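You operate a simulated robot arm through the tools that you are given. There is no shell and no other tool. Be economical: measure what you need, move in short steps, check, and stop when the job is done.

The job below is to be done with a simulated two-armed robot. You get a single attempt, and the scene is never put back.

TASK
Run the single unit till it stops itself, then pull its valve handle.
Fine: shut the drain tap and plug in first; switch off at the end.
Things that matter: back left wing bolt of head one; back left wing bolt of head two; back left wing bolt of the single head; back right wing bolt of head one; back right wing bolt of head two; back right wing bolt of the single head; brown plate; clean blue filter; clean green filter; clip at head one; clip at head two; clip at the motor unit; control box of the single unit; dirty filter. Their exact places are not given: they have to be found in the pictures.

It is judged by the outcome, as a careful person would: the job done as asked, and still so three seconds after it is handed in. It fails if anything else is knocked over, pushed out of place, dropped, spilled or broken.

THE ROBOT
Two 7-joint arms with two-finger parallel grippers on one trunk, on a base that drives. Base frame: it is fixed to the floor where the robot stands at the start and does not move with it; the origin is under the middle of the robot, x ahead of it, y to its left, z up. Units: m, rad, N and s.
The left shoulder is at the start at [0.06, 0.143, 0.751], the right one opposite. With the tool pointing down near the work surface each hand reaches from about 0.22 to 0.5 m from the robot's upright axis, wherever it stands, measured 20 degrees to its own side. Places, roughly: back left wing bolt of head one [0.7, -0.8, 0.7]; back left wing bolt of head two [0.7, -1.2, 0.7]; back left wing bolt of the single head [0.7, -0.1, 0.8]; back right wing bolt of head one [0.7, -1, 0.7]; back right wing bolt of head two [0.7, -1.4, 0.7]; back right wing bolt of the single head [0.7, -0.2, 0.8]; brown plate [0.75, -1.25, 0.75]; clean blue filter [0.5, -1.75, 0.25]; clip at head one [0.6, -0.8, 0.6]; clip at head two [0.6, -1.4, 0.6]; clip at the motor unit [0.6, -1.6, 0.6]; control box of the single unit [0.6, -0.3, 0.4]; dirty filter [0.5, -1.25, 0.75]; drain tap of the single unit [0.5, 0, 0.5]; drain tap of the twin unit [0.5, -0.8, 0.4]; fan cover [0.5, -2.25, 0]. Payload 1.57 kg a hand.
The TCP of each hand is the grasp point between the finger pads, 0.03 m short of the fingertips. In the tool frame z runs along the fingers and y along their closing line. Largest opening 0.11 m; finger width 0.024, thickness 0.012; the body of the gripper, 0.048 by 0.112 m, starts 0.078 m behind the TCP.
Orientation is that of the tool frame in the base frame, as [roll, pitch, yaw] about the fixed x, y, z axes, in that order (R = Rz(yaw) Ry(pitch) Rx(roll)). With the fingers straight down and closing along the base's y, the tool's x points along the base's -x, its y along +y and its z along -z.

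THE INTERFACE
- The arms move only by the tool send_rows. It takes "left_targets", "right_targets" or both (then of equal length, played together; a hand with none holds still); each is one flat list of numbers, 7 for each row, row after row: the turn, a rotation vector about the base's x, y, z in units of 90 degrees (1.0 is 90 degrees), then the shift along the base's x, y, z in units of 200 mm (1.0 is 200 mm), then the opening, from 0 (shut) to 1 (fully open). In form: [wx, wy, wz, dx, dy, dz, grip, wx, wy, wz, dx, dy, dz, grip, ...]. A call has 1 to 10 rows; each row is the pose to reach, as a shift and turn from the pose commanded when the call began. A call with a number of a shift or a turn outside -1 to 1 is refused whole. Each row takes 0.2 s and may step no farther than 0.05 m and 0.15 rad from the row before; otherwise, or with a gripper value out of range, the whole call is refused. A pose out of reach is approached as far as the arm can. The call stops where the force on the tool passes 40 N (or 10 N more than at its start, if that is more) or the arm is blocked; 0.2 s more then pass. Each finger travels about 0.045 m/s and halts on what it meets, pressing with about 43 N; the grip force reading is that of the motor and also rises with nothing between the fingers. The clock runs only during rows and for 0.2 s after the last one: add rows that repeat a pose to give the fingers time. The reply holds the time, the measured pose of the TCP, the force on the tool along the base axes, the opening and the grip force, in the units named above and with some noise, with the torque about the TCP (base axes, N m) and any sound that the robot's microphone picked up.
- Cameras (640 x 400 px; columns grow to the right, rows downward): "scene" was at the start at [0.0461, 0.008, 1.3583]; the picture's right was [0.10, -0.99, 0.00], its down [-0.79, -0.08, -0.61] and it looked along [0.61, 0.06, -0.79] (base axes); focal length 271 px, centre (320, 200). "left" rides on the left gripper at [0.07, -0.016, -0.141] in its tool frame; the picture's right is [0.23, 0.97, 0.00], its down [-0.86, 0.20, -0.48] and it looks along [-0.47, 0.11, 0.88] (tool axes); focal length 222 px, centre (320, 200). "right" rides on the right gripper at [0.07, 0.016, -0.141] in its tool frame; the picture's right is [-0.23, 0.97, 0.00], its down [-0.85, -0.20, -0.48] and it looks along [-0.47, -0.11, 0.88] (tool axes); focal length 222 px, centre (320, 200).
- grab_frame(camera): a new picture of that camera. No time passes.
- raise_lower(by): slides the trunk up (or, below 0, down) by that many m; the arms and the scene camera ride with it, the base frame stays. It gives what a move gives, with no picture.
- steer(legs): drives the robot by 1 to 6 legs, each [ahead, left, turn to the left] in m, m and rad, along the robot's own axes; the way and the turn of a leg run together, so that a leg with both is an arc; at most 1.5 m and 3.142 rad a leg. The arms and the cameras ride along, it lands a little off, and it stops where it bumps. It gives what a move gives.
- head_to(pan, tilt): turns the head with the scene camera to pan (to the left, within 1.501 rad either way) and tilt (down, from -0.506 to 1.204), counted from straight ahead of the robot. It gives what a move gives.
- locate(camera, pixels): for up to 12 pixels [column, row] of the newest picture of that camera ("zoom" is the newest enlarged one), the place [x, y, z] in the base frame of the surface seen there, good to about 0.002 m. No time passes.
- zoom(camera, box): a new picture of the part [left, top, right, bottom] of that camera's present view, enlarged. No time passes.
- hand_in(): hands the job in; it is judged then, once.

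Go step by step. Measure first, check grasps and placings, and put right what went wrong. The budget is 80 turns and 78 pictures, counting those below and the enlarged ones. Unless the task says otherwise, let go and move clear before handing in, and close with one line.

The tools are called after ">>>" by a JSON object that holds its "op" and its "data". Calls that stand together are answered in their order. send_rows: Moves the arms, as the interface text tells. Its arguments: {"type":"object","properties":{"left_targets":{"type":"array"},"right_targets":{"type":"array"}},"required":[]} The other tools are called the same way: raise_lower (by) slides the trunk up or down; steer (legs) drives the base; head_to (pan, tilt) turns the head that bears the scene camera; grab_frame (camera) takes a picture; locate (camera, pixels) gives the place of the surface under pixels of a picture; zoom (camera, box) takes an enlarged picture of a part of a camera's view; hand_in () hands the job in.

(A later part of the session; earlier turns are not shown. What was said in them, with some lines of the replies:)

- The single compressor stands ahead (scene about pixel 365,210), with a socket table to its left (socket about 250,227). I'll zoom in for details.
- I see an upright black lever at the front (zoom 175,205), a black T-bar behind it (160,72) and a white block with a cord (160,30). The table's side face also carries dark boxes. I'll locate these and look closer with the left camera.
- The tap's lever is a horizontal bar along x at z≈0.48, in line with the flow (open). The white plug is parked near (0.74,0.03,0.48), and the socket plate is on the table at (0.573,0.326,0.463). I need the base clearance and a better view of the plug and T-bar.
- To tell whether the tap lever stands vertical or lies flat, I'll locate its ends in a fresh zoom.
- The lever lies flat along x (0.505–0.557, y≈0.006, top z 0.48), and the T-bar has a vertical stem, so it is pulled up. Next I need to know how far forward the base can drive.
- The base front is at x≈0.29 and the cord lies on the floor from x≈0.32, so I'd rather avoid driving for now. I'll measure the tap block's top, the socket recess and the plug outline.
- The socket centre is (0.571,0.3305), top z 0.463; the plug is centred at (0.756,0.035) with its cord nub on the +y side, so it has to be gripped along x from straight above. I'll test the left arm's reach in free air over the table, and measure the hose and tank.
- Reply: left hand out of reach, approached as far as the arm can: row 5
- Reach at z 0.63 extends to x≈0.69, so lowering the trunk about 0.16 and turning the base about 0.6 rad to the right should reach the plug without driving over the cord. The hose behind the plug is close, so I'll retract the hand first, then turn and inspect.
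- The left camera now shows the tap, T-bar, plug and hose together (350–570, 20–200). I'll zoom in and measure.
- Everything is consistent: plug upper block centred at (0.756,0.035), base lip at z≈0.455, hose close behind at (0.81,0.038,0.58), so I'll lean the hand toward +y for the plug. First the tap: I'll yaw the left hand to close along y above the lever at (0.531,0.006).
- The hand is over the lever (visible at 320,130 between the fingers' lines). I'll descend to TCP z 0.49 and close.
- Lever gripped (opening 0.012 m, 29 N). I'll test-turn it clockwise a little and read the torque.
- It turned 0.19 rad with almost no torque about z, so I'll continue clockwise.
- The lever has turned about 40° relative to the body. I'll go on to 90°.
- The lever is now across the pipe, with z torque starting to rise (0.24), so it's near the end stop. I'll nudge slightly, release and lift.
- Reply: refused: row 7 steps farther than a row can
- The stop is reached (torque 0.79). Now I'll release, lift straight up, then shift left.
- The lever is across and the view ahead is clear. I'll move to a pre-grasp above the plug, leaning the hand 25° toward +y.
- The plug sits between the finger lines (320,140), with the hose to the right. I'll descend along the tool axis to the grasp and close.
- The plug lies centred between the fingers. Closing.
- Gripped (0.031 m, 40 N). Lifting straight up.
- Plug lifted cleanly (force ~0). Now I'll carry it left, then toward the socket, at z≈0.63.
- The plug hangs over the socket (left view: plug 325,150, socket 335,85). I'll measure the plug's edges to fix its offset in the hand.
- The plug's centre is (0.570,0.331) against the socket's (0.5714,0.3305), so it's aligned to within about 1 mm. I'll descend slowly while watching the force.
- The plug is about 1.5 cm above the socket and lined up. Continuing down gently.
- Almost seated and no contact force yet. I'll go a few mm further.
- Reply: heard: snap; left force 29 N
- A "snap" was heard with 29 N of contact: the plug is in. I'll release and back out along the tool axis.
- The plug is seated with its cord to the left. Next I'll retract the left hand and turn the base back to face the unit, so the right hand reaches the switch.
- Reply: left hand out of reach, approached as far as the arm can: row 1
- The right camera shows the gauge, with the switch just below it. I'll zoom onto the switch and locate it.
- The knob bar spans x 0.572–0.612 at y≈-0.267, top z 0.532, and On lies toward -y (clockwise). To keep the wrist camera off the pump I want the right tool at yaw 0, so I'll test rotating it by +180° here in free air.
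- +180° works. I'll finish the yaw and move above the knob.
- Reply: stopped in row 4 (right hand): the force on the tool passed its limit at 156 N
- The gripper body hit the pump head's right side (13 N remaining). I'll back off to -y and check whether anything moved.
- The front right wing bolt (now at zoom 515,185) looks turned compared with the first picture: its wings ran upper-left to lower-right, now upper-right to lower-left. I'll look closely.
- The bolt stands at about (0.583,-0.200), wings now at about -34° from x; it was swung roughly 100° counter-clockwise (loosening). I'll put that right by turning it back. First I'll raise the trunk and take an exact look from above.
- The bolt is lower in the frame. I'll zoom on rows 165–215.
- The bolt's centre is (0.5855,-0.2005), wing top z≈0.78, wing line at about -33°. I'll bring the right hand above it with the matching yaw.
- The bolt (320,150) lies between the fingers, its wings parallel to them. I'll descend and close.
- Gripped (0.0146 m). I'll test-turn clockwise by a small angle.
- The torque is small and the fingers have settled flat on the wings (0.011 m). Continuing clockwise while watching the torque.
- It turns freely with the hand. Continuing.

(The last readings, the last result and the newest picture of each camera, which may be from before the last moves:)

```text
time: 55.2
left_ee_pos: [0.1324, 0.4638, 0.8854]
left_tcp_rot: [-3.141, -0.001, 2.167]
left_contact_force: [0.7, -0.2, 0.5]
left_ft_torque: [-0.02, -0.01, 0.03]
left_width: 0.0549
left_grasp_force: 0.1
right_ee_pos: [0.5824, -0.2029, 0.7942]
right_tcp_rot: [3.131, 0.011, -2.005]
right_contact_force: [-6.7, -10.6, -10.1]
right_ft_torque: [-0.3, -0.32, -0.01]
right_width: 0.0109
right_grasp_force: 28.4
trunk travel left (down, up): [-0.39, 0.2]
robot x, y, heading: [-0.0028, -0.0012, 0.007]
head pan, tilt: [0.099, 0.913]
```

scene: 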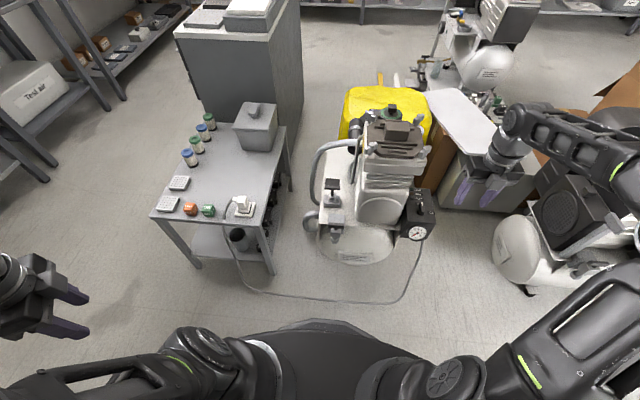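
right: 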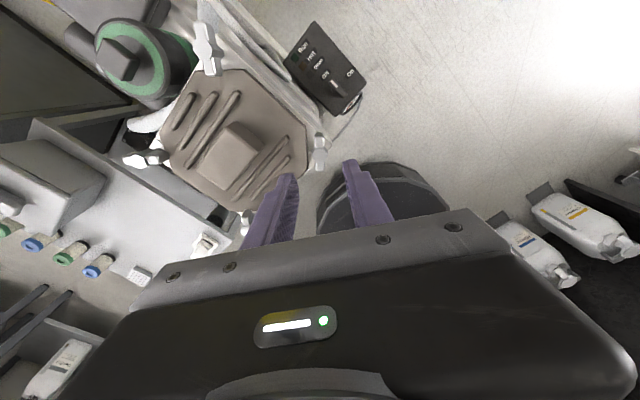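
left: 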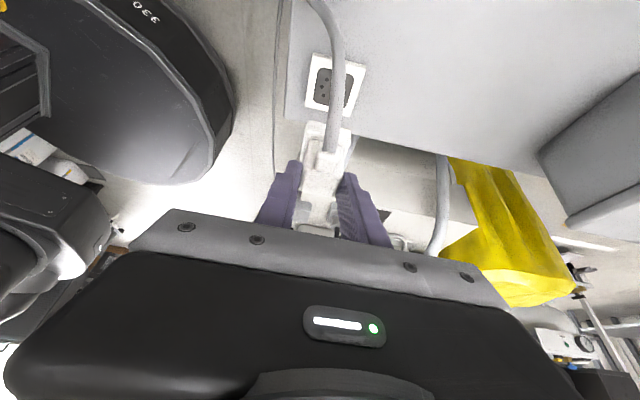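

No stop yet at yaw -2.0. The expected original is around -2.4, so I'll continue in small steps.

>>> {"op": "send_rows", "data": {"right_targets": [0, 0, -0.05, 0, 0, 0, 0, 0, 0, -0.1, 0, 0, 0, 0, 0, 0, -0.15, 0, 0, 0, 0, 0, 0, -0.15, 0, 0, 0, 0]}}

>>> {"op": "send_rows", "data": {"right_targets": [0, 0, -0.05, 0, 0, 0, 0, 0, 0, -0.1, 0, 0, 0, 0, 0, 0, -0.1, 0, 0, 0, 0]}}

>>> {"op": "zoom", "data": {"camera": "right", "box": [256, 110, 384, 190]}}

```text
time: 56.2
left_ee_pos: [0.1316, 0.4642, 0.8836]
left_tcp_rot: [3.141, -0.002, 2.167]
left_contact_force: [0.1, -0.3, 0.3]
left_ft_torque: [0.01, 0.03, 0.0]
left_width: 0.0549
left_grasp_force: 0.0
right_ee_pos: [0.5851, -0.2016, 0.7944]
right_tcp_rot: [3.13, 0.009, -2.242]
right_contact_force: [-7.2, -6.5, -12.7]
right_ft_torque: [-0.5, -0.09, -0.03]
right_width: 0.0111
right_grasp_force: 28.2
trunk travel left (down, up): [-0.39, 0.2]
robot x, y, heading: [-0.0009, 0.0025, 0.009]
head pan, tilt: [0.099, 0.913]
```

```text
time: 57.0
left_ee_pos: [0.131, 0.4644, 0.8838]
left_tcp_rot: [3.141, 0.0, 2.168]
left_contact_force: [0.5, 0.5, 0.1]
left_ft_torque: [0.0, -0.02, -0.02]
left_width: 0.0548
left_grasp_force: 0.1
right_ee_pos: [0.5836, -0.202, 0.7946]
right_tcp_rot: [3.131, 0.009, -2.396]
right_contact_force: [-9.2, -4.9, -11.7]
right_ft_torque: [-0.55, 0.16, 0.69]
right_width: 0.0109
right_grasp_force: 28.5
trunk travel left (down, up): [-0.39, 0.2]
robot x, y, heading: [0.001, -0.001, 0.005]
head pan, tilt: [0.099, 0.913]
```

```text
5.00 times, centred on (320, 150) of right
```

zoom: 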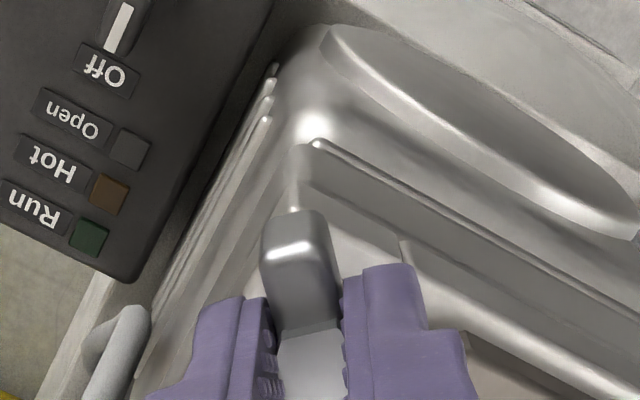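

Torque jumped to 0.69 at yaw -2.40, exactly the original wing angle: the bolt is tight again. I'll nudge once, release, lift clear and verify.

>>> {"op": "send_rows", "data": {"right_targets": [0, 0, -0.02, 0, 0, 0, 0, 0, 0, -0.02, 0, 0, 0, 0.1, 0, 0, -0.02, 0, 0, 0, 0.25, 0, 0, -0.02, 0, 0, 0, 0.35, 0, 0, -0.02, 0, 0, 0.1, 0.35, 0, 0, -0.02, 0, 0, 0.3, 0.35, 0, 0, -0.02, -0.1, -0.1, 0.4, 0.35, 0, 0, -0.02, -0.25, -0.25, 0.4, 0.35, 0, 0, -0.02, -0.4, -0.4, 0.4, 0.4, 0, 0, -0.02, -0.5, -0.5, 0.4, 0.5]}}

>>> {"op": "zoom", "data": {"camera": "scene", "box": [340, 135, 452, 205]}}

```text
time: 59.2
left_ee_pos: [0.1315, 0.4647, 0.8848]
left_tcp_rot: [-3.139, 0.001, 2.168]
left_contact_force: [-0.8, -0.7, 0.3]
left_ft_torque: [0.0, -0.03, -0.02]
left_width: 0.0548
left_grasp_force: 0.0
right_ee_pos: [0.4844, -0.3007, 0.8751]
right_tcp_rot: [3.131, 0.009, -2.428]
right_contact_force: [-0.7, -0.8, 0.1]
right_ft_torque: [-0.03, 0.03, -0.02]
right_width: 0.0549
right_grasp_force: 0.2
trunk travel left (down, up): [-0.39, 0.2]
robot x, y, heading: [-0.0011, 0.001, 0.006]
head pan, tilt: [0.099, 0.913]
```

```text
5.71 times, centred on (396, 170) of scene
```

zoom: 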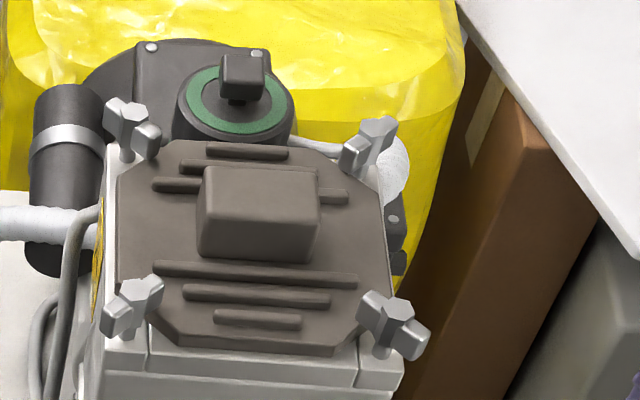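

The bolt is back to its original look. For the knob I'll grip its ends (closing along x) with the hand leaned 20° away from the pump, so the body stays clear. Setting that orientation and pre-pose now.

>>> {"op": "send_rows", "data": {"right_targets": [0, 0, 0.091, 0, -0.1, 0, 0.55, 0, 0, 0.182, 0, -0.2, 0, 0.55, 0, 0, 0.273, 0, -0.3, 0, 0.55, 0, 0, 0.364, 0, -0.3, 0, 0.55, 0, 0, 0.455, 0, -0.3, 0, 0.55, 0, 0, 0.546, 0, -0.3, 0, 0.55]}}

>>> {"op": "send_rows", "data": {"right_targets": [0.08, 0, 0, 0.15, 0, -0.15, 0.55, 0.16, 0, 0, 0.3, 0, -0.3, 0.55, 0.222, 0, 0, 0.42, 0, -0.45, 0.55, 0.222, 0, 0, 0.538, 0, -0.6, 0.55]}}

>>> {"op": "send_rows", "data": {"right_targets": [0, 0, 0, 0, 0.07, -0.16, 0.55, 0, 0, 0, 0, 0.15, -0.32, 0.55, 0, 0, 0, 0, 0.22, -0.5, 0.55]}}

>>> {"op": "grab_frame", "data": {"camera": "right"}}

```text
time: 60.6
left_ee_pos: [0.1319, 0.4646, 0.8844]
left_tcp_rot: [3.141, 0.001, 2.169]
left_contact_force: [0.4, -0.7, 0.2]
left_ft_torque: [0.01, -0.01, 0.04]
left_width: 0.055
left_grasp_force: 0.0
right_ee_pos: [0.4844, -0.3617, 0.8753]
right_tcp_rot: [3.133, 0.011, -1.566]
right_contact_force: [-0.3, 0.5, 0.4]
right_ft_torque: [-0.01, 0.0, -0.01]
right_width: 0.0607
right_grasp_force: 0.1
trunk travel left (down, up): [-0.39, 0.2]
robot x, y, heading: [-0.0008, 0.0009, 0.009]
head pan, tilt: [0.099, 0.913]
```

```text
time: 61.6
left_ee_pos: [0.1326, 0.4639, 0.8835]
left_tcp_rot: [-3.141, -0.001, 2.167]
left_contact_force: [-0.4, -0.1, -0.4]
left_ft_torque: [-0.01, -0.01, -0.02]
left_width: 0.055
left_grasp_force: 0.1
right_ee_pos: [0.5948, -0.3616, 0.7549]
right_tcp_rot: [3.133, 0.359, -1.571]
right_contact_force: [-0.3, -0.6, -0.2]
right_ft_torque: [0.01, 0.0, -0.01]
right_width: 0.0604
right_grasp_force: 0.1
trunk travel left (down, up): [-0.39, 0.2]
robot x, y, heading: [0.0017, 0.0004, 0.005]
head pan, tilt: [0.099, 0.913]
```

```text
time: 62.4
left_ee_pos: [0.1326, 0.4653, 0.8852]
left_tcp_rot: [3.141, 0.0, 2.167]
left_contact_force: [-0.2, 0.1, -0.5]
left_ft_torque: [-0.01, -0.04, -0.01]
left_width: 0.0549
left_grasp_force: 0.0
right_ee_pos: [0.5913, -0.317, 0.6533]
right_tcp_rot: [3.134, 0.361, -1.572]
right_contact_force: [-0.2, 0.0, 0.2]
right_ft_torque: [0.01, 0.0, -0.03]
right_width: 0.0606
right_grasp_force: 0.0
trunk travel left (down, up): [-0.39, 0.2]
robot x, y, heading: [-0.0013, -0.0015, 0.01]
head pan, tilt: [0.099, 0.913]
```

```text
18 pictures are left
```

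right: 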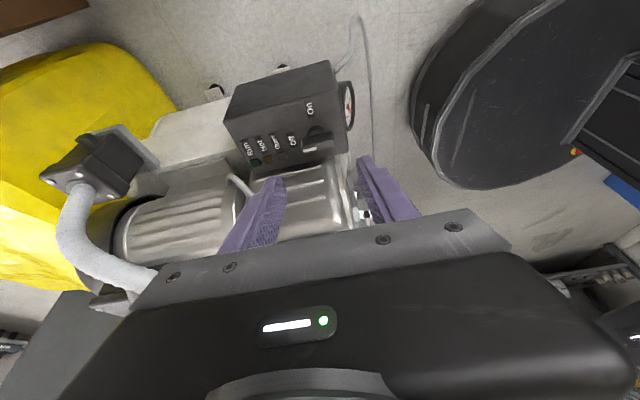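

The knob (315,135) is in line between the fingers. I'll descend along the tool axis and close.

>>> {"op": "send_rows", "data": {"right_targets": [0, 0, 0, 0.003, 0.075, -0.2, 0.55, 0, 0, 0, 0.003, 0.14, -0.38, 0.55, 0, 0, 0, 0.003, 0.18, -0.48, 0.55, 0, 0, 0, 0.003, 0.205, -0.55, 0.55, 0, 0, 0, 0.003, 0.2115, -0.565, 0.55]}}

>>> {"op": "zoom", "data": {"camera": "right", "box": [240, 100, 400, 200]}}

```text
time: 63.6
left_ee_pos: [0.1315, 0.4651, 0.8842]
left_tcp_rot: [3.14, -0.001, 2.167]
left_contact_force: [0.0, -0.3, -0.9]
left_ft_torque: [0.0, -0.01, -0.03]
left_width: 0.055
left_grasp_force: 0.1
right_ee_pos: [0.5913, -0.2756, 0.5413]
right_tcp_rot: [3.132, 0.359, -1.57]
right_contact_force: [-0.2, 0.5, 0.2]
right_ft_torque: [0.0, 0.01, 0.01]
right_width: 0.0606
right_grasp_force: 0.1
trunk travel left (down, up): [-0.39, 0.2]
robot x, y, heading: [0.0004, -0.0023, 0.005]
head pan, tilt: [0.099, 0.913]
```

```text
4.00 times, centred on (320, 150) of right
```

zoom: 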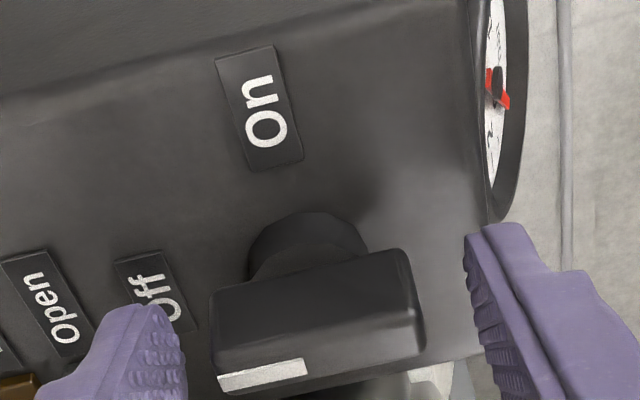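

The knob is centred between the fingertips, with its white mark at Off. Closing on it.

>>> {"op": "send_rows", "data": {"right_targets": [0, 0, 0, 0, 0, 0, 0.45, 0, 0, 0, 0, 0, 0, 0.37, 0, 0, 0, 0, 0, 0, 0.33, 0, 0, 0, 0, 0, 0, 0.3, 0, 0, 0, 0, 0, 0, 0.3]}}

>>> {"op": "send_rows", "data": {"right_targets": [0, 0, -0.08, -0.0051, 0.0003, 0, 0.3, 0, 0, -0.16, -0.0102, 0.0013, 0, 0.3, 0, 0, -0.16, -0.0102, 0.0013, 0, 0.3]}}

```text
time: 64.8
left_ee_pos: [0.1325, 0.4654, 0.8842]
left_tcp_rot: [-3.14, 0.002, 2.168]
left_contact_force: [0.6, -0.2, 0.6]
left_ft_torque: [0.04, -0.01, 0.01]
left_width: 0.0547
left_grasp_force: 0.0
right_ee_pos: [0.5931, -0.274, 0.542]
right_tcp_rot: [3.135, 0.358, -1.57]
right_contact_force: [7.7, -0.8, -3.0]
right_ft_torque: [-0.26, -0.91, -0.06]
right_width: 0.0417
right_grasp_force: 38.2
trunk travel left (down, up): [-0.39, 0.2]
robot x, y, heading: [0.0012, 0.0003, 0.01]
head pan, tilt: [0.099, 0.913]
```

```text
time: 65.6
left_ee_pos: [0.1317, 0.4652, 0.8832]
left_tcp_rot: [-3.14, 0.001, 2.168]
left_contact_force: [-1.1, 0.2, -0.2]
left_ft_torque: [0.02, 0.01, 0.0]
left_width: 0.0552
left_grasp_force: 0.0
right_ee_pos: [0.592, -0.2748, 0.5413]
right_tcp_rot: [3.133, 0.358, -1.825]
right_contact_force: [11.0, 0.7, -9.0]
right_ft_torque: [-0.54, -1.27, -0.06]
right_width: 0.0418
right_grasp_force: 44.7
trunk travel left (down, up): [-0.39, 0.2]
robot x, y, heading: [0.0012, 0.0009, 0.013]
head pan, tilt: [0.099, 0.913]
```

The knob turns (width steady, z torque low). Continuing the arc to 90° in two parts.

>>> {"op": "send_rows", "data": {"right_targets": [0, 0, -0.084, -0.0051, 0.0017, 0, 0.3, 0, 0, -0.168, -0.01, 0.004, 0, 0.3, 0, 0, -0.252, -0.0145, 0.007, 0, 0.3, 0, 0, -0.336, -0.0186, 0.0106, 0, 0.3, 0, 0, -0.42, -0.0222, 0.0146, 0, 0.3]}}

>>> {"op": "zoom", "data": {"camera": "right", "box": [240, 100, 400, 200]}}

```text
time: 66.8
left_ee_pos: [0.1334, 0.4637, 0.8833]
left_tcp_rot: [-3.14, -0.004, 2.168]
left_contact_force: [0.4, 0.4, -0.4]
left_ft_torque: [-0.01, 0.01, -0.03]
left_width: 0.055
left_grasp_force: 0.0
right_ee_pos: [0.5867, -0.2721, 0.5409]
right_tcp_rot: [3.131, 0.356, -2.484]
right_contact_force: [7.8, -2.7, -13.6]
right_ft_torque: [-1.08, -0.71, 0.01]
right_width: 0.0421
right_grasp_force: 44.9
trunk travel left (down, up): [-0.39, 0.2]
robot x, y, heading: [-0.0016, 0.0006, 0.007]
head pan, tilt: [0.099, 0.913]
```

```text
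4.00 times, centred on (320, 150) of right
```

zoom: 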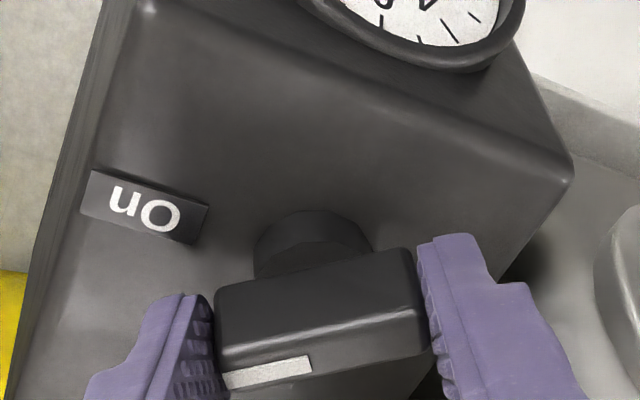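

Halfway there and the mark is swinging to On. Finishing the turn.

>>> {"op": "send_rows", "data": {"right_targets": [0, 0, -0.084, -0.003, 0.0045, 0, 0.3, 0, 0, -0.168, -0.0054, 0.0093, 0, 0.3, 0, 0, -0.252, -0.0072, 0.0144, 0, 0.3, 0, 0, -0.336, -0.0082, 0.0197, 0, 0.3, 0, 0, -0.41, -0.0086, 0.025, 0, 0.3, 0, 0, -0.43, -0.0086, 0.0255, 0, 0.3]}}

>>> {"op": "zoom", "data": {"camera": "right", "box": [200, 60, 440, 210]}}

```text
time: 68.2
left_ee_pos: [0.1332, 0.4642, 0.8833]
left_tcp_rot: [3.141, -0.001, 2.169]
left_contact_force: [0.4, 0.4, -0.7]
left_ft_torque: [0.01, 0.01, -0.03]
left_width: 0.0549
left_grasp_force: 0.0
right_ee_pos: [0.5851, -0.2675, 0.5412]
right_tcp_rot: [3.132, 0.359, 3.124]
right_contact_force: [4.1, -6.5, -2.7]
right_ft_torque: [-0.94, 0.69, 0.36]
right_width: 0.042
right_grasp_force: 44.7
trunk travel left (down, up): [-0.39, 0.2]
robot x, y, heading: [0.0008, -0.0022, 0.007]
head pan, tilt: [0.099, 0.913]
```

```text
2.67 times, centred on (320, 135) of right
```

zoom: 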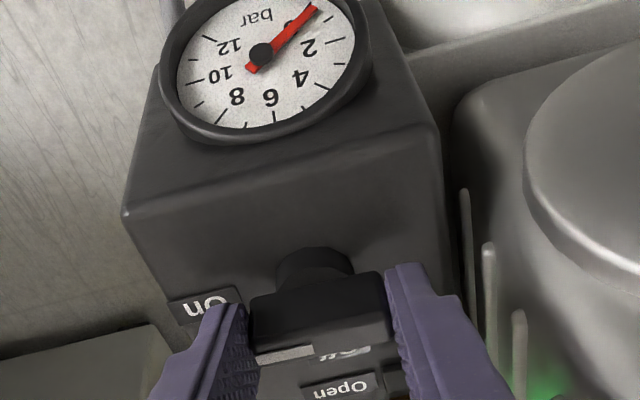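

The knob is at On, a green glow (Run lamp) is reflected at (545,375), and the z torque shows the stop. I'll loosen the right grip slightly around the knob and bring the left hand toward the T-bar while the unit runs.

>>> {"op": "send_rows", "data": {"left_targets": [0, 0, -0.08, 0.2, -0.1, -0.05, 0.45, 0, 0, -0.16, 0.4, -0.2, -0.1, 0.4, 0, 0, -0.24, 0.6, -0.3, -0.15, 0.35, 0, 0, -0.32, 0.8, -0.4, -0.2, 0.35, 0, 0, -0.38, 1, -0.5, -0.25, 0.35], "right_targets": [0, 0, 0, 0, 0, 0, 0.4, 0, 0, 0, 0, 0, 0, 0.46, 0, 0, 0, 0, 0, 0, 0.48, 0, 0, 0, 0, 0, 0, 0.48, 0, 0, 0, 0, 0, 0, 0.48]}}

>>> {"op": "send_rows", "data": {"left_targets": [-0.074, 0, 0, 0.2, -0.13, -0.1, 0.35, -0.148, 0, 0, 0.4, -0.26, -0.2, 0.35, -0.222, 0, 0, 0.6, -0.4, -0.3, 0.35, -0.222, 0, 0, 0.8, -0.55, -0.4, 0.35, -0.222, 0, 0, 1, -0.7, -0.45, 0.35]}}

>>> {"op": "send_rows", "data": {"left_targets": [0, 0, 0, 0.2, -0.15, -0.15, 0.35, 0, 0, 0, 0.4, -0.3, -0.3, 0.35, 0, 0, 0, 0.6275, -0.42, -0.46, 0.35]}}

>>> {"op": "grab_frame", "data": {"camera": "scene"}}

```text
time: 69.4
left_ee_pos: [0.3317, 0.3647, 0.8342]
left_tcp_rot: [3.142, -0.001, 1.569]
left_contact_force: [-0.9, -0.7, 0.9]
left_ft_torque: [0.03, -0.05, 0.03]
left_width: 0.0386
left_grasp_force: 0.1
right_ee_pos: [0.5849, -0.2661, 0.5418]
right_tcp_rot: [3.133, 0.358, 3.125]
right_contact_force: [0.3, 0.4, -0.6]
right_ft_torque: [0.04, 0.0, -0.01]
right_width: 0.053
right_grasp_force: 0.0
trunk travel left (down, up): [-0.39, 0.2]
robot x, y, heading: [-0.001, 0.0018, 0.008]
head pan, tilt: [0.099, 0.913]
```

```text
refused: row 1 steps farther than a row can; nothing moved
```

```text
refused: row 1 steps farther than a row can; nothing moved
```

```text
14 pictures are left
```

scene: 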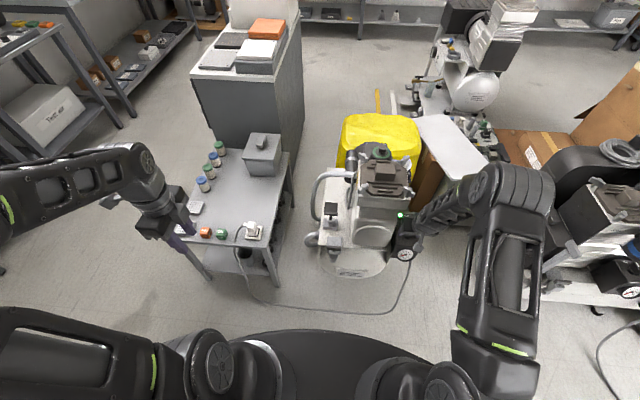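

The green Run lamp is lit (401,213). I'll repeat the left move with shorter steps.

>>> {"op": "send_rows", "data": {"left_targets": [-0.03, 0, 0, 0.125, -0.112, -0.065, 0.35, -0.06, 0, 0, 0.25, -0.225, -0.13, 0.35, -0.09, 0, 0, 0.375, -0.337, -0.195, 0.35, -0.12, 0, 0, 0.5, -0.45, -0.26, 0.35, -0.15, 0, 0, 0.625, -0.562, -0.325, 0.35, -0.18, 0, 0, 0.75, -0.675, -0.39, 0.35, -0.21, 0, 0, 0.875, -0.787, -0.455, 0.35, -0.222, 0, 0, 1, -0.9, -0.525, 0.35]}}

>>> {"op": "send_rows", "data": {"left_targets": [0, 0, 0, 0.126, -0.115, -0.069, 0.35, 0, 0, 0, 0.252, -0.23, -0.138, 0.35, 0, 0, 0, 0.378, -0.345, -0.207, 0.35, 0, 0, 0, 0.504, -0.46, -0.276, 0.35, 0, 0, 0, 0.63, -0.575, -0.345, 0.35]}}

>>> {"op": "grab_frame", "data": {"camera": "left"}}

>>> {"op": "zoom", "data": {"camera": "right", "box": [200, 60, 440, 210]}}

```text
time: 71.2
left_ee_pos: [0.5312, 0.1861, 0.7287]
left_tcp_rot: [3.141, 0.349, 1.572]
left_contact_force: [-0.4, -0.7, 0.6]
left_ft_torque: [0.01, 0.0, -0.01]
left_width: 0.0386
left_grasp_force: 0.0
right_ee_pos: [0.5859, -0.2658, 0.5414]
right_tcp_rot: [3.131, 0.358, 3.126]
right_contact_force: [1.1, 0.4, 0.0]
right_ft_torque: [-0.02, 0.02, -0.01]
right_width: 0.0528
right_grasp_force: 0.1
trunk travel left (down, up): [-0.39, 0.2]
robot x, y, heading: [-0.0021, -0.0006, 0.003]
head pan, tilt: [0.099, 0.913]
```

```text
time: 72.4
left_ee_pos: [0.6579, 0.0703, 0.6597]
left_tcp_rot: [-3.14, 0.349, 1.571]
left_contact_force: [0.3, -0.4, 0.5]
left_ft_torque: [-0.01, -0.01, -0.02]
left_width: 0.0387
left_grasp_force: 0.0
right_ee_pos: [0.5846, -0.2665, 0.5422]
right_tcp_rot: [3.133, 0.358, 3.127]
right_contact_force: [0.0, 0.3, -0.7]
right_ft_torque: [-0.01, -0.02, -0.04]
right_width: 0.0525
right_grasp_force: 0.1
trunk travel left (down, up): [-0.39, 0.2]
robot x, y, heading: [0.0001, -0.0024, 0.006]
head pan, tilt: [0.099, 0.913]
```

```text
13 pictures are left
```

left: 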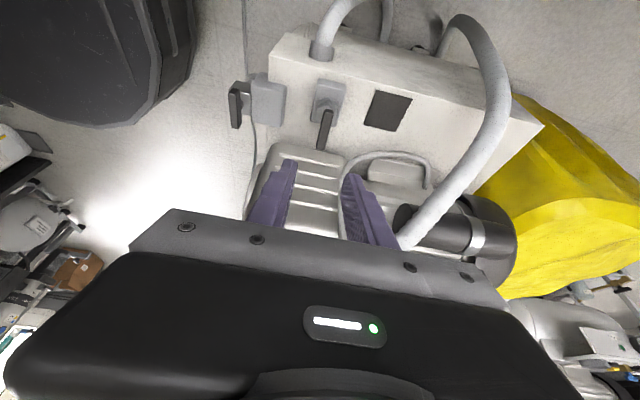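

```text
2.67 times, centred on (320, 135) of right
```

zoom: 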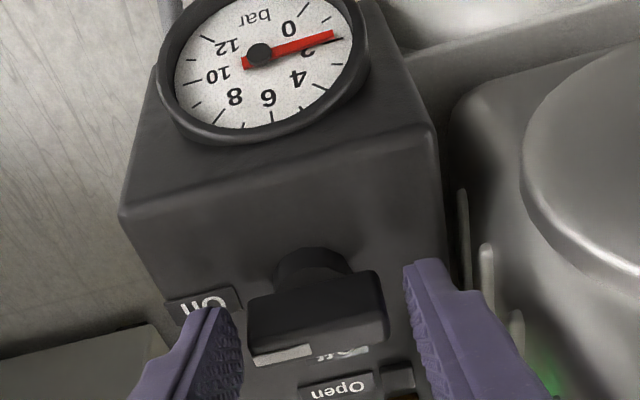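

Pressure is already about 1.8 bar and rising, with Run lit. I'll lower the open left hand around the T-bar and wait.

>>> {"op": "send_rows", "data": {"left_targets": [0, 0, 0, 0, -0.05, -0.17, 0.35, 0, 0, 0, 0, -0.1, -0.34, 0.35, 0, 0, 0, 0, -0.14, -0.5, 0.35, 0, 0, 0, 0, -0.17, -0.61, 0.35, 0, 0, 0, 0, -0.19, -0.69, 0.35]}}

>>> {"op": "zoom", "data": {"camera": "left", "box": [240, 90, 400, 190]}}

>>> {"op": "send_rows", "data": {"left_targets": [0, 0, 0, 0, 0, 0, 0.35, 0, 0, 0, 0, 0, 0, 0.35, 0, 0, 0, 0, 0, 0, 0.35, 0, 0, 0, 0, 0, 0, 0.35, 0, 0, 0, 0, 0, 0, 0.35, 0, 0, 0, 0, 0, 0, 0.35, 0, 0, 0, 0, 0, 0, 0.35, 0, 0, 0, 0, 0, 0, 0.35, 0, 0, 0, 0, 0, 0, 0.35, 0, 0, 0, 0, 0, 0, 0.35]}}

>>> {"op": "send_rows", "data": {"left_targets": [0, 0, 0, 0, 0, 0, 0.35, 0, 0, 0, 0, 0, 0, 0.35, 0, 0, 0, 0, 0, 0, 0.35, 0, 0, 0, 0, 0, 0, 0.35, 0, 0, 0, 0, 0, 0, 0.35, 0, 0, 0, 0, 0, 0, 0.35, 0, 0, 0, 0, 0, 0, 0.35, 0, 0, 0, 0, 0, 0, 0.35, 0, 0, 0, 0, 0, 0, 0.35, 0, 0, 0, 0, 0, 0, 0.35]}}

>>> {"op": "send_rows", "data": {"left_targets": [0, 0, 0, 0, 0, 0, 0.35, 0, 0, 0, 0, 0, 0, 0.35, 0, 0, 0, 0, 0, 0, 0.35, 0, 0, 0, 0, 0, 0, 0.35, 0, 0, 0, 0, 0, 0, 0.35, 0, 0, 0, 0, 0, 0, 0.35, 0, 0, 0, 0, 0, 0, 0.35, 0, 0, 0, 0, 0, 0, 0.35, 0, 0, 0, 0, 0, 0, 0.35, 0, 0, 0, 0, 0, 0, 0.35]}}

>>> {"op": "zoom", "data": {"camera": "right", "box": [200, 60, 440, 210]}}

```text
time: 73.6
left_ee_pos: [0.6588, 0.0329, 0.5207]
left_tcp_rot: [3.141, 0.349, 1.571]
left_contact_force: [1.0, 0.6, -0.4]
left_ft_torque: [0.03, 0.02, -0.03]
left_width: 0.0384
left_grasp_force: 0.2
right_ee_pos: [0.5852, -0.2668, 0.541]
right_tcp_rot: [3.133, 0.358, 3.125]
right_contact_force: [-0.2, 0.0, 0.4]
right_ft_torque: [0.02, -0.02, -0.01]
right_width: 0.0527
right_grasp_force: 0.1
trunk travel left (down, up): [-0.39, 0.2]
robot x, y, heading: [-0.0012, -0.0007, 0.008]
head pan, tilt: [0.099, 0.913]
```

```text
4.00 times, centred on (320, 140) of left
```

zoom: 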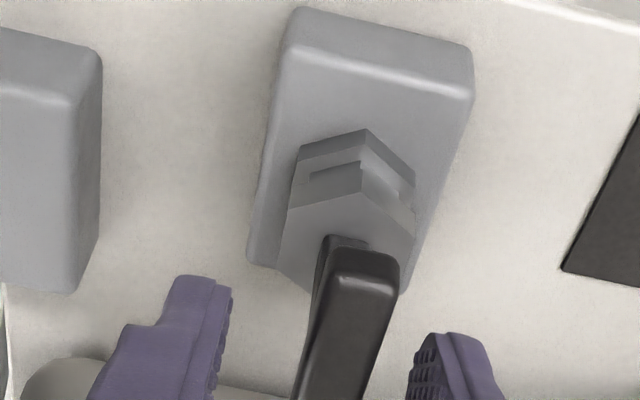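

```text
time: 75.8
left_ee_pos: [0.6575, 0.0325, 0.5225]
left_tcp_rot: [3.142, 0.35, 1.571]
left_contact_force: [-1.2, -0.1, -0.2]
left_ft_torque: [-0.03, -0.01, 0.01]
left_width: 0.0385
left_grasp_force: 0.1
right_ee_pos: [0.5854, -0.2661, 0.5425]
right_tcp_rot: [3.133, 0.356, 3.126]
right_contact_force: [1.2, -0.4, -0.2]
right_ft_torque: [-0.01, 0.02, 0.02]
right_width: 0.0525
right_grasp_force: 0.1
trunk travel left (down, up): [-0.39, 0.2]
robot x, y, heading: [-0.0018, -0.0018, 0.006]
head pan, tilt: [0.099, 0.913]
```

```text
time: 78.0
left_ee_pos: [0.6586, 0.0327, 0.5231]
left_tcp_rot: [-3.141, 0.348, 1.572]
left_contact_force: [-0.4, 0.1, 0.5]
left_ft_torque: [0.01, 0.01, 0.01]
left_width: 0.0385
left_grasp_force: 0.0
right_ee_pos: [0.5854, -0.2672, 0.5421]
right_tcp_rot: [3.134, 0.358, 3.126]
right_contact_force: [0.5, -0.8, -0.3]
right_ft_torque: [0.0, 0.03, 0.01]
right_width: 0.0529
right_grasp_force: 0.0
trunk travel left (down, up): [-0.39, 0.2]
robot x, y, heading: [-0.0002, 0.0014, 0.008]
head pan, tilt: [0.099, 0.913]
```

```text
time: 80.2
left_ee_pos: [0.6587, 0.0329, 0.5221]
left_tcp_rot: [3.141, 0.348, 1.57]
left_contact_force: [0.3, 0.5, 0.4]
left_ft_torque: [-0.01, 0.02, -0.03]
left_width: 0.0384
left_grasp_force: 0.1
right_ee_pos: [0.5852, -0.2667, 0.5424]
right_tcp_rot: [3.133, 0.36, 3.125]
right_contact_force: [0.5, 0.5, 0.1]
right_ft_torque: [-0.01, -0.05, 0.03]
right_width: 0.0526
right_grasp_force: 0.0
trunk travel left (down, up): [-0.39, 0.2]
robot x, y, heading: [0.0008, 0.0005, 0.008]
head pan, tilt: [0.099, 0.913]
```

```text
2.67 times, centred on (320, 135) of right
```

zoom: 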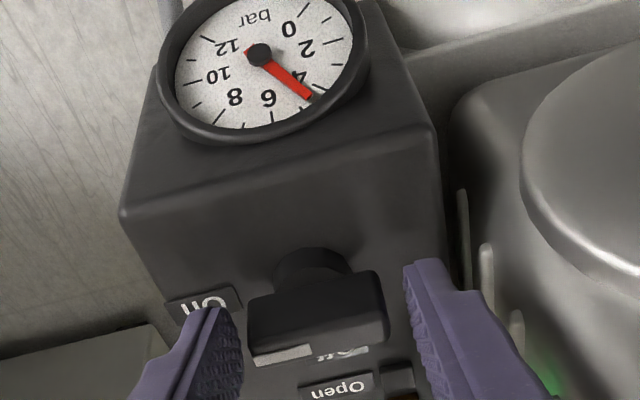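

Pressure is 4.3 bar, rising about 0.35 bar/s, and the T-bar is well between the fingers. I'll wait about 13 s more.

>>> {"op": "send_rows", "data": {"left_targets": [0, 0, 0, 0, 0, 0, 0.35, 0, 0, 0, 0, 0, 0, 0.35, 0, 0, 0, 0, 0, 0, 0.35, 0, 0, 0, 0, 0, 0, 0.35, 0, 0, 0, 0, 0, 0, 0.35, 0, 0, 0, 0, 0, 0, 0.35, 0, 0, 0, 0, 0, 0, 0.35, 0, 0, 0, 0, 0, 0, 0.35, 0, 0, 0, 0, 0, 0, 0.35, 0, 0, 0, 0, 0, 0, 0.35]}}

>>> {"op": "send_rows", "data": {"left_targets": [0, 0, 0, 0, 0, 0, 0.35, 0, 0, 0, 0, 0, 0, 0.35, 0, 0, 0, 0, 0, 0, 0.35, 0, 0, 0, 0, 0, 0, 0.35, 0, 0, 0, 0, 0, 0, 0.35, 0, 0, 0, 0, 0, 0, 0.35, 0, 0, 0, 0, 0, 0, 0.35, 0, 0, 0, 0, 0, 0, 0.35, 0, 0, 0, 0, 0, 0, 0.35, 0, 0, 0, 0, 0, 0, 0.35]}}

>>> {"op": "send_rows", "data": {"left_targets": [0, 0, 0, 0, 0, 0, 0.35, 0, 0, 0, 0, 0, 0, 0.35, 0, 0, 0, 0, 0, 0, 0.35, 0, 0, 0, 0, 0, 0, 0.35, 0, 0, 0, 0, 0, 0, 0.35, 0, 0, 0, 0, 0, 0, 0.35, 0, 0, 0, 0, 0, 0, 0.35, 0, 0, 0, 0, 0, 0, 0.35, 0, 0, 0, 0, 0, 0, 0.35, 0, 0, 0, 0, 0, 0, 0.35]}}

>>> {"op": "send_rows", "data": {"left_targets": [0, 0, 0, 0, 0, 0, 0.35, 0, 0, 0, 0, 0, 0, 0.35, 0, 0, 0, 0, 0, 0, 0.35, 0, 0, 0, 0, 0, 0, 0.35, 0, 0, 0, 0, 0, 0, 0.35, 0, 0, 0, 0, 0, 0, 0.35, 0, 0, 0, 0, 0, 0, 0.35, 0, 0, 0, 0, 0, 0, 0.35, 0, 0, 0, 0, 0, 0, 0.35, 0, 0, 0, 0, 0, 0, 0.35]}}

>>> {"op": "send_rows", "data": {"left_targets": [0, 0, 0, 0, 0, 0, 0.35, 0, 0, 0, 0, 0, 0, 0.35, 0, 0, 0, 0, 0, 0, 0.35, 0, 0, 0, 0, 0, 0, 0.35, 0, 0, 0, 0, 0, 0, 0.35, 0, 0, 0, 0, 0, 0, 0.35, 0, 0, 0, 0, 0, 0, 0.35, 0, 0, 0, 0, 0, 0, 0.35, 0, 0, 0, 0, 0, 0, 0.35, 0, 0, 0, 0, 0, 0, 0.35]}}

>>> {"op": "send_rows", "data": {"left_targets": [0, 0, 0, 0, 0, 0, 0.35, 0, 0, 0, 0, 0, 0, 0.35, 0, 0, 0, 0, 0, 0, 0.35, 0, 0, 0, 0, 0, 0, 0.35, 0, 0, 0, 0, 0, 0, 0.35, 0, 0, 0, 0, 0, 0, 0.35, 0, 0, 0, 0, 0, 0, 0.35, 0, 0, 0, 0, 0, 0, 0.35, 0, 0, 0, 0, 0, 0, 0.35, 0, 0, 0, 0, 0, 0, 0.35]}}

>>> {"op": "zoom", "data": {"camera": "right", "box": [200, 60, 440, 210]}}

```text
time: 82.4
left_ee_pos: [0.6586, 0.0314, 0.5227]
left_tcp_rot: [-3.141, 0.35, 1.57]
left_contact_force: [0.5, 0.3, -0.4]
left_ft_torque: [0.04, 0.0, 0.0]
left_width: 0.0385
left_grasp_force: 0.0
right_ee_pos: [0.5845, -0.2662, 0.5423]
right_tcp_rot: [3.133, 0.357, 3.125]
right_contact_force: [1.5, 0.6, 0.1]
right_ft_torque: [-0.03, 0.01, 0.0]
right_width: 0.0527
right_grasp_force: 0.0
trunk travel left (down, up): [-0.39, 0.2]
robot x, y, heading: [-0.0016, 0.0008, 0.007]
head pan, tilt: [0.099, 0.913]
```

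```text
time: 84.6
left_ee_pos: [0.6573, 0.0332, 0.5217]
left_tcp_rot: [3.14, 0.349, 1.571]
left_contact_force: [0.3, 0.1, 0.4]
left_ft_torque: [0.01, 0.01, 0.0]
left_width: 0.0384
left_grasp_force: 0.0
right_ee_pos: [0.5849, -0.2668, 0.5421]
right_tcp_rot: [3.133, 0.359, 3.127]
right_contact_force: [-0.1, 0.5, -0.8]
right_ft_torque: [-0.02, -0.02, -0.03]
right_width: 0.0528
right_grasp_force: 0.0
trunk travel left (down, up): [-0.39, 0.2]
robot x, y, heading: [-0.0025, -0.0024, 0.011]
head pan, tilt: [0.099, 0.913]
```

```text
time: 86.8
left_ee_pos: [0.6571, 0.0326, 0.5219]
left_tcp_rot: [-3.14, 0.349, 1.572]
left_contact_force: [-0.1, -0.9, -0.9]
left_ft_torque: [0.0, 0.07, 0.0]
left_width: 0.0384
left_grasp_force: 0.2
right_ee_pos: [0.5846, -0.2666, 0.5415]
right_tcp_rot: [3.133, 0.357, 3.126]
right_contact_force: [-0.3, -0.4, -0.3]
right_ft_torque: [0.03, 0.0, -0.05]
right_width: 0.0527
right_grasp_force: 0.1
trunk travel left (down, up): [-0.39, 0.2]
robot x, y, heading: [-0.0017, 0.0022, 0.004]
head pan, tilt: [0.099, 0.913]
```

```text
time: 89.0
left_ee_pos: [0.6577, 0.0329, 0.5222]
left_tcp_rot: [-3.14, 0.348, 1.57]
left_contact_force: [1.4, 0.2, 1.0]
left_ft_torque: [0.02, 0.02, 0.0]
left_width: 0.0384
left_grasp_force: 0.1
right_ee_pos: [0.5855, -0.2656, 0.5412]
right_tcp_rot: [3.132, 0.357, 3.125]
right_contact_force: [-0.1, 0.1, 0.8]
right_ft_torque: [-0.02, -0.01, 0.0]
right_width: 0.0528
right_grasp_force: 0.1
trunk travel left (down, up): [-0.39, 0.2]
robot x, y, heading: [-0.002, 0.0022, 0.008]
head pan, tilt: [0.099, 0.913]
```

```text
time: 91.2
left_ee_pos: [0.659, 0.032, 0.5227]
left_tcp_rot: [3.141, 0.348, 1.572]
left_contact_force: [0.2, 1.1, 0.2]
left_ft_torque: [0.01, 0.01, 0.01]
left_width: 0.0384
left_grasp_force: 0.1
right_ee_pos: [0.5848, -0.2675, 0.5432]
right_tcp_rot: [3.133, 0.359, 3.126]
right_contact_force: [0.0, 0.1, -0.4]
right_ft_torque: [0.0, 0.02, -0.03]
right_width: 0.0531
right_grasp_force: 0.1
trunk travel left (down, up): [-0.39, 0.2]
robot x, y, heading: [-0.0014, 0.0001, 0.005]
head pan, tilt: [0.099, 0.913]
```

```text
time: 93.4
left_ee_pos: [0.6588, 0.0326, 0.5216]
left_tcp_rot: [-3.139, 0.349, 1.572]
left_contact_force: [-0.5, 0.8, -0.2]
left_ft_torque: [0.0, 0.01, 0.0]
left_width: 0.0383
left_grasp_force: 0.0
right_ee_pos: [0.5856, -0.2667, 0.5426]
right_tcp_rot: [3.132, 0.359, 3.126]
right_contact_force: [0.4, -0.7, -0.2]
right_ft_torque: [-0.02, -0.01, -0.05]
right_width: 0.0528
right_grasp_force: 0.1
trunk travel left (down, up): [-0.39, 0.2]
robot x, y, heading: [-0.0031, -0.0032, 0.007]
head pan, tilt: [0.099, 0.913]
```

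```text
2.67 times, centred on (320, 135) of right
```

zoom: 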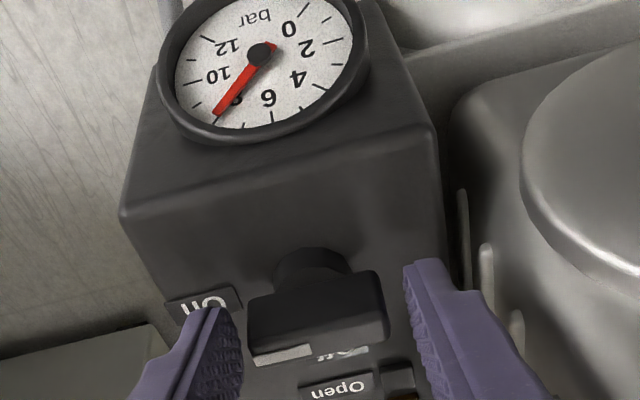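

The gauge reads 8 bar and the green glow is gone: the unit stopped itself. Now I'll grip the T-bar and start pulling up.

>>> {"op": "send_rows", "data": {"left_targets": [0, 0, 0, 0, 0, 0, 0.25, 0, 0, 0, 0, 0, 0, 0.15, 0, 0, 0, 0, 0, 0, 0.05, 0, 0, 0, 0, 0, 0, 0, 0, 0, 0, 0, 0, 0, 0]}}

>>> {"op": "send_rows", "data": {"left_targets": [0, 0, 0, 0, 0, 0.015, 0, 0, 0, 0, 0, 0, 0.03, 0, 0, 0, 0, 0, 0, 0.045, 0, 0, 0, 0, 0, 0, 0.06, 0, 0, 0, 0, 0, 0, 0.06, 0]}}

>>> {"op": "zoom", "data": {"camera": "right", "box": [200, 60, 440, 210]}}

```text
time: 94.6
left_ee_pos: [0.6608, 0.0324, 0.5232]
left_tcp_rot: [3.138, 0.349, 1.57]
left_contact_force: [15.0, -2.7, -0.6]
left_ft_torque: [-0.07, -0.2, 0.39]
left_width: 0.0124
left_grasp_force: 29.6
right_ee_pos: [0.5845, -0.2676, 0.541]
right_tcp_rot: [3.135, 0.357, 3.127]
right_contact_force: [0.3, 0.3, 0.6]
right_ft_torque: [-0.01, 0.02, 0.01]
right_width: 0.053
right_grasp_force: 0.0
trunk travel left (down, up): [-0.39, 0.2]
robot x, y, heading: [-0.0015, -0.0021, 0.006]
head pan, tilt: [0.099, 0.913]
```

```text
time: 95.8
left_ee_pos: [0.6604, 0.0334, 0.5324]
left_tcp_rot: [3.14, 0.347, 1.572]
left_contact_force: [20.0, 1.0, -6.8]
left_ft_torque: [-0.25, -0.26, 0.45]
left_width: 0.0124
left_grasp_force: 29.3
right_ee_pos: [0.5858, -0.2664, 0.5421]
right_tcp_rot: [3.132, 0.357, 3.125]
right_contact_force: [-0.3, 0.3, -0.5]
right_ft_torque: [-0.01, -0.02, 0.01]
right_width: 0.0527
right_grasp_force: 0.0
trunk travel left (down, up): [-0.39, 0.2]
robot x, y, heading: [-0.0029, -0.003, 0.003]
head pan, tilt: [0.099, 0.913]
```

```text
2.67 times, centred on (320, 135) of right
```

zoom: 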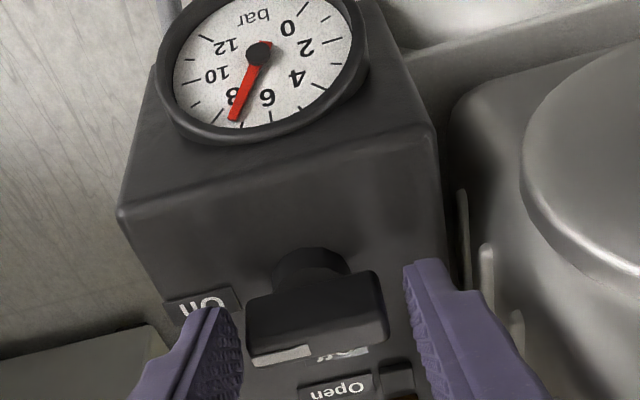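

The handle rose about 10 mm against a spring and the gauge fell to about 7.3 bar, so the valve is venting. I'll pull a little further to be sure.

>>> {"op": "send_rows", "data": {"left_targets": [0, 0, 0, 0, 0, 0.015, 0, 0, 0, 0, 0, 0, 0.03, 0, 0, 0, 0, 0, 0, 0.03, 0]}}

>>> {"op": "zoom", "data": {"camera": "right", "box": [200, 60, 440, 210]}}

```text
time: 96.6
left_ee_pos: [0.6601, 0.0334, 0.5357]
left_tcp_rot: [3.141, 0.347, 1.574]
left_contact_force: [21.5, 3.4, -21.0]
left_ft_torque: [0.2, -0.4, 0.6]
left_width: 0.0121
left_grasp_force: 29.6
right_ee_pos: [0.5871, -0.2653, 0.54]
right_tcp_rot: [3.134, 0.357, 3.125]
right_contact_force: [-0.7, 0.8, -0.2]
right_ft_torque: [-0.01, 0.02, 0.02]
right_width: 0.0528
right_grasp_force: 0.0
trunk travel left (down, up): [-0.39, 0.2]
robot x, y, heading: [0.0038, 0.0005, 0.006]
head pan, tilt: [0.099, 0.913]
```

```text
2.67 times, centred on (320, 135) of right
```

zoom: 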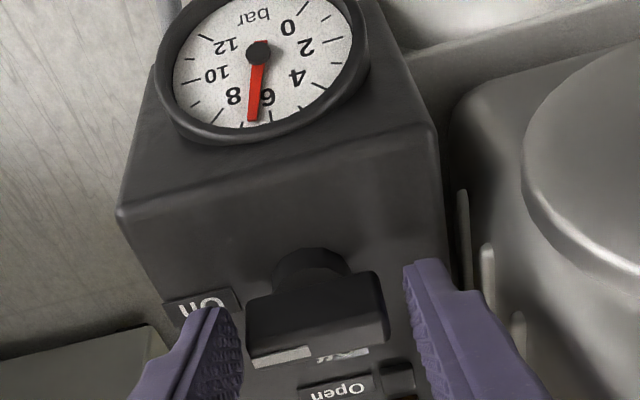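

The handle is at its upper stop (21 N) and the pressure has fallen to about 6.7 bar. I'll ease the handle back and release, while the right hand closes on the knob again.

>>> {"op": "send_rows", "data": {"left_targets": [0, 0, 0, 0, 0, -0.045, 0, 0, 0, 0, 0, 0, -0.09, 0, 0, 0, 0, 0, 0, -0.09, 0.15, 0, 0, 0, 0, 0, -0.09, 0.3, 0, 0, 0, 0, 0, -0.09, 0.35, 0, 0, 0, 0, 0, -0.09, 0.35], "right_targets": [0, 0, 0, 0, 0, 0, 0.42, 0, 0, 0, 0, 0, 0, 0.36, 0, 0, 0, 0, 0, 0, 0.3, 0, 0, 0, 0, 0, 0, 0.3, 0, 0, 0, 0, 0, 0, 0.3, 0, 0, 0, 0, 0, 0, 0.3]}}

>>> {"op": "zoom", "data": {"camera": "left", "box": [240, 90, 400, 190]}}

```text
time: 98.0
left_ee_pos: [0.6577, 0.0321, 0.5216]
left_tcp_rot: [-3.139, 0.349, 1.57]
left_contact_force: [-0.2, -0.3, 0.2]
left_ft_torque: [0.0, -0.01, 0.0]
left_width: 0.0385
left_grasp_force: 0.1
right_ee_pos: [0.5853, -0.2664, 0.541]
right_tcp_rot: [3.132, 0.36, 3.126]
right_contact_force: [2.1, -3.8, -1.9]
right_ft_torque: [-0.83, -0.3, 0.08]
right_width: 0.0419
right_grasp_force: 45.2
trunk travel left (down, up): [-0.39, 0.2]
robot x, y, heading: [0.0002, -0.0013, 0.006]
head pan, tilt: [0.099, 0.913]
```

```text
4.00 times, centred on (320, 140) of left
```

zoom: 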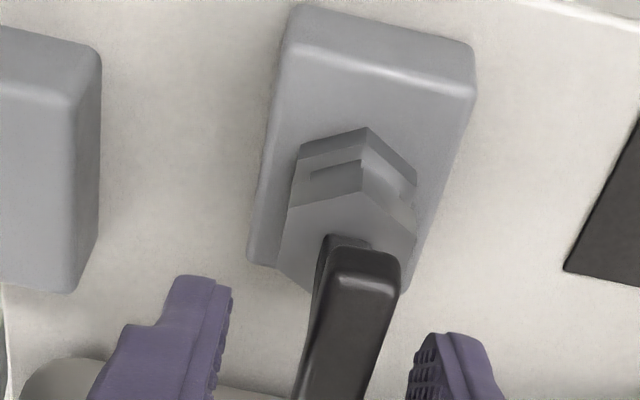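

The handle is back down and free. Now I'll turn the knob back counter-clockwise to Off while the left hand rises clear.

>>> {"op": "send_rows", "data": {"right_targets": [0, 0, 0.09, 0.0004, -0.0058, 0, 0.3, 0, 0, 0.18, 0.0016, -0.0114, 0, 0.3, 0, 0, 0.27, 0.0036, -0.0169, 0, 0.3, 0, 0, 0.36, 0.0064, -0.022, 0, 0.3, 0, 0, 0.45, 0.0098, -0.0266, 0, 0.3, 0, 0, 0.54, 0.0139, -0.0307, 0, 0.3, 0, 0, 0.63, 0.0185, -0.0343, 0, 0.3, 0, 0, 0.72, 0.0236, -0.0371, 0, 0.3, 0, 0, 0.81, 0.029, -0.0392, 0, 0.3, 0, 0, 0.9, 0.0346, -0.0405, 0, 0.3], "left_targets": [0, 0, 0, 0, 0.05, 0.14, 0.35, 0, 0, 0, 0, 0.1, 0.28, 0.35, 0, 0, 0, 0, 0.15, 0.42, 0.35, 0, 0, 0, 0, 0.2, 0.56, 0.35, 0, 0, 0, 0, 0.25, 0.7, 0.35, 0, 0, 0, 0, 0.3, 0.84, 0.35, 0, 0, 0, 0, 0.3, 0.84, 0.35, 0, 0, 0, 0, 0.3, 0.84, 0.35, 0, 0, 0, 0, 0.3, 0.84, 0.35, 0, 0, 0, 0, 0.3, 0.84, 0.35]}}

>>> {"op": "send_rows", "data": {"right_targets": [0, 0, 0.06, 0.0035, -0.0005, 0, 0.3, 0, 0, 0.12, 0.0064, -0.0005, 0, 0.3, 0, 0, 0.13, 0.0064, -0.0005, 0, 0.3]}}

>>> {"op": "zoom", "data": {"camera": "right", "box": [220, 60, 420, 185]}}

```text
time: 100.2
left_ee_pos: [0.6584, 0.0925, 0.6893]
left_tcp_rot: [-3.141, 0.349, 1.571]
left_contact_force: [0.1, -0.1, -0.3]
left_ft_torque: [-0.02, 0.0, 0.01]
left_width: 0.0387
left_grasp_force: 0.0
right_ee_pos: [0.5921, -0.2736, 0.5413]
right_tcp_rot: [3.134, 0.36, -1.74]
right_contact_force: [-0.3, -2.8, -2.5]
right_ft_torque: [-1.0, -0.4, 0.02]
right_width: 0.0416
right_grasp_force: 44.7
trunk travel left (down, up): [-0.39, 0.2]
robot x, y, heading: [-0.0008, 0.0017, 0.006]
head pan, tilt: [0.099, 0.913]
```

```text
time: 101.0
left_ee_pos: [0.6577, 0.0915, 0.6906]
left_tcp_rot: [-3.14, 0.348, 1.571]
left_contact_force: [0.8, -0.3, -0.5]
left_ft_torque: [-0.03, 0.05, -0.01]
left_width: 0.0386
left_grasp_force: 0.0
right_ee_pos: [0.5934, -0.275, 0.5429]
right_tcp_rot: [3.134, 0.36, -1.54]
right_contact_force: [1.0, -2.2, -0.9]
right_ft_torque: [-0.12, -0.36, -0.42]
right_width: 0.042
right_grasp_force: 45.0
trunk travel left (down, up): [-0.39, 0.2]
robot x, y, heading: [-0.0004, 0.0034, 0.006]
head pan, tilt: [0.099, 0.913]
```

```text
3.20 times, centred on (320, 122) of right
```

zoom: 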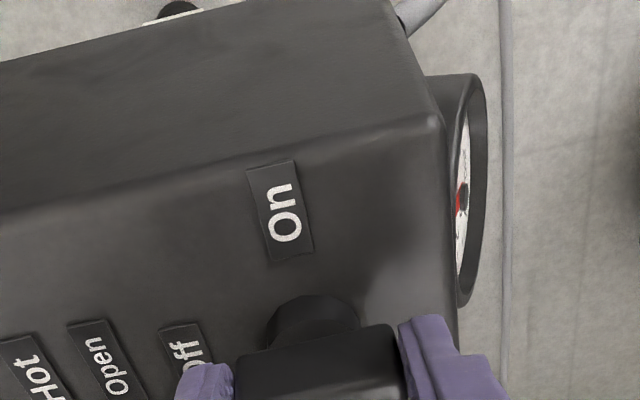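

The knob is at the Off stop (torque -0.42). I'll release, back out away from the pump, and bring both hands clear.

>>> {"op": "send_rows", "data": {"right_targets": [0, 0, 0, 0, 0, 0, 0.42, 0, 0, 0, 0, 0, 0, 0.52, 0, 0, 0, 0, 0, 0, 0.55, 0, 0, 0, 0, -0.07, 0.19, 0.55, 0, 0, 0, 0, -0.14, 0.38, 0.55, 0, 0, 0, 0, -0.21, 0.57, 0.55, 0, 0, 0, 0, -0.3, 0.75, 0.55, 0, 0, 0, -0.15, -0.4, 0.85, 0.55, 0, 0, 0, -0.3, -0.5, 0.95, 0.55, 0, 0, 0, -0.5, -0.5, 1, 0.55], "left_targets": [0, 0, 0, 0, 0.1, 0.1, 0.35, 0, 0, 0, -0.1, 0.2, 0.2, 0.35, 0, 0, 0, -0.2, 0.35, 0.25, 0.35, 0, 0, 0, -0.35, 0.5, 0.25, 0.35, 0, 0, 0, -0.5, 0.65, 0.25, 0.35, 0, 0, 0, -0.65, 0.8, 0.25, 0.35, 0, 0, 0, -0.8, 0.9, 0.25, 0.35, 0, 0, 0, -0.95, 1, 0.25, 0.35, 0, 0, 0, -1, 1, 0.25, 0.35, 0, 0, 0, -1, 1, 0.25, 0.35]}}

>>> {"op": "grab_frame", "data": {"camera": "scene"}}

>>> {"op": "zoom", "data": {"camera": "scene", "box": [300, 145, 444, 270]}}

```text
time: 103.2
left_ee_pos: [0.4586, 0.2923, 0.7375]
left_tcp_rot: [3.141, 0.35, 1.571]
left_contact_force: [0.2, -0.1, 0.0]
left_ft_torque: [0.01, 0.01, -0.01]
left_width: 0.0384
left_grasp_force: 0.1
right_ee_pos: [0.4936, -0.3727, 0.7463]
right_tcp_rot: [3.134, 0.36, -1.538]
right_contact_force: [0.9, 0.0, 0.9]
right_ft_torque: [-0.02, -0.03, 0.08]
right_width: 0.0605
right_grasp_force: 0.0
trunk travel left (down, up): [-0.39, 0.2]
robot x, y, heading: [-0.0017, -0.0007, 0.004]
head pan, tilt: [0.099, 0.913]
```

```text
4 pictures are left
```

scene: 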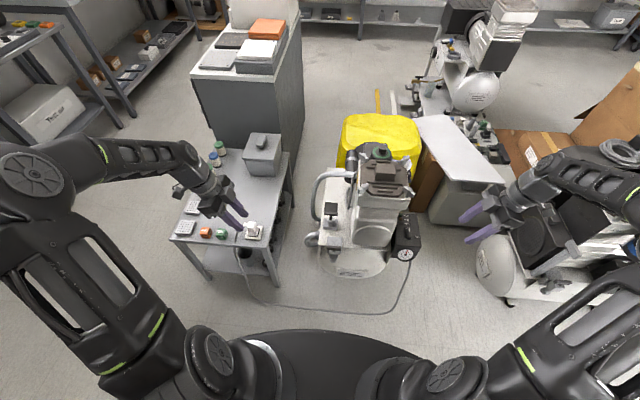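

```text
3.20 times, centred on (372, 208) of scene
```

zoom: 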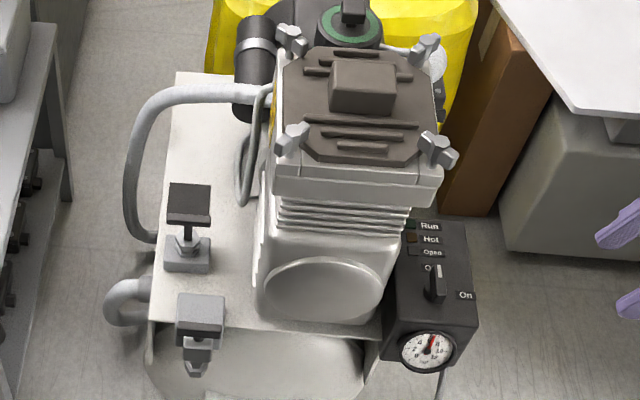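

The last picture shows the knob at Off (435,280), lamps out, drain lever across, plug in the socket, valve handle back down, wing bolts as at the start and both hands clear. Handing in.

>>> {"op": "hand_in", "data": {}}

```text
The job is handed in.
```

The single unit ran to 8 bar with the drain tap shut and the plug in, stopped itself, had its valve handle pulled (pressure fell to about 6.7 bar while it was held), and was then switched off; along the way the right gripper knocked the front right wing bolt of its head about 100° loose, which I turned back to its tight stop.
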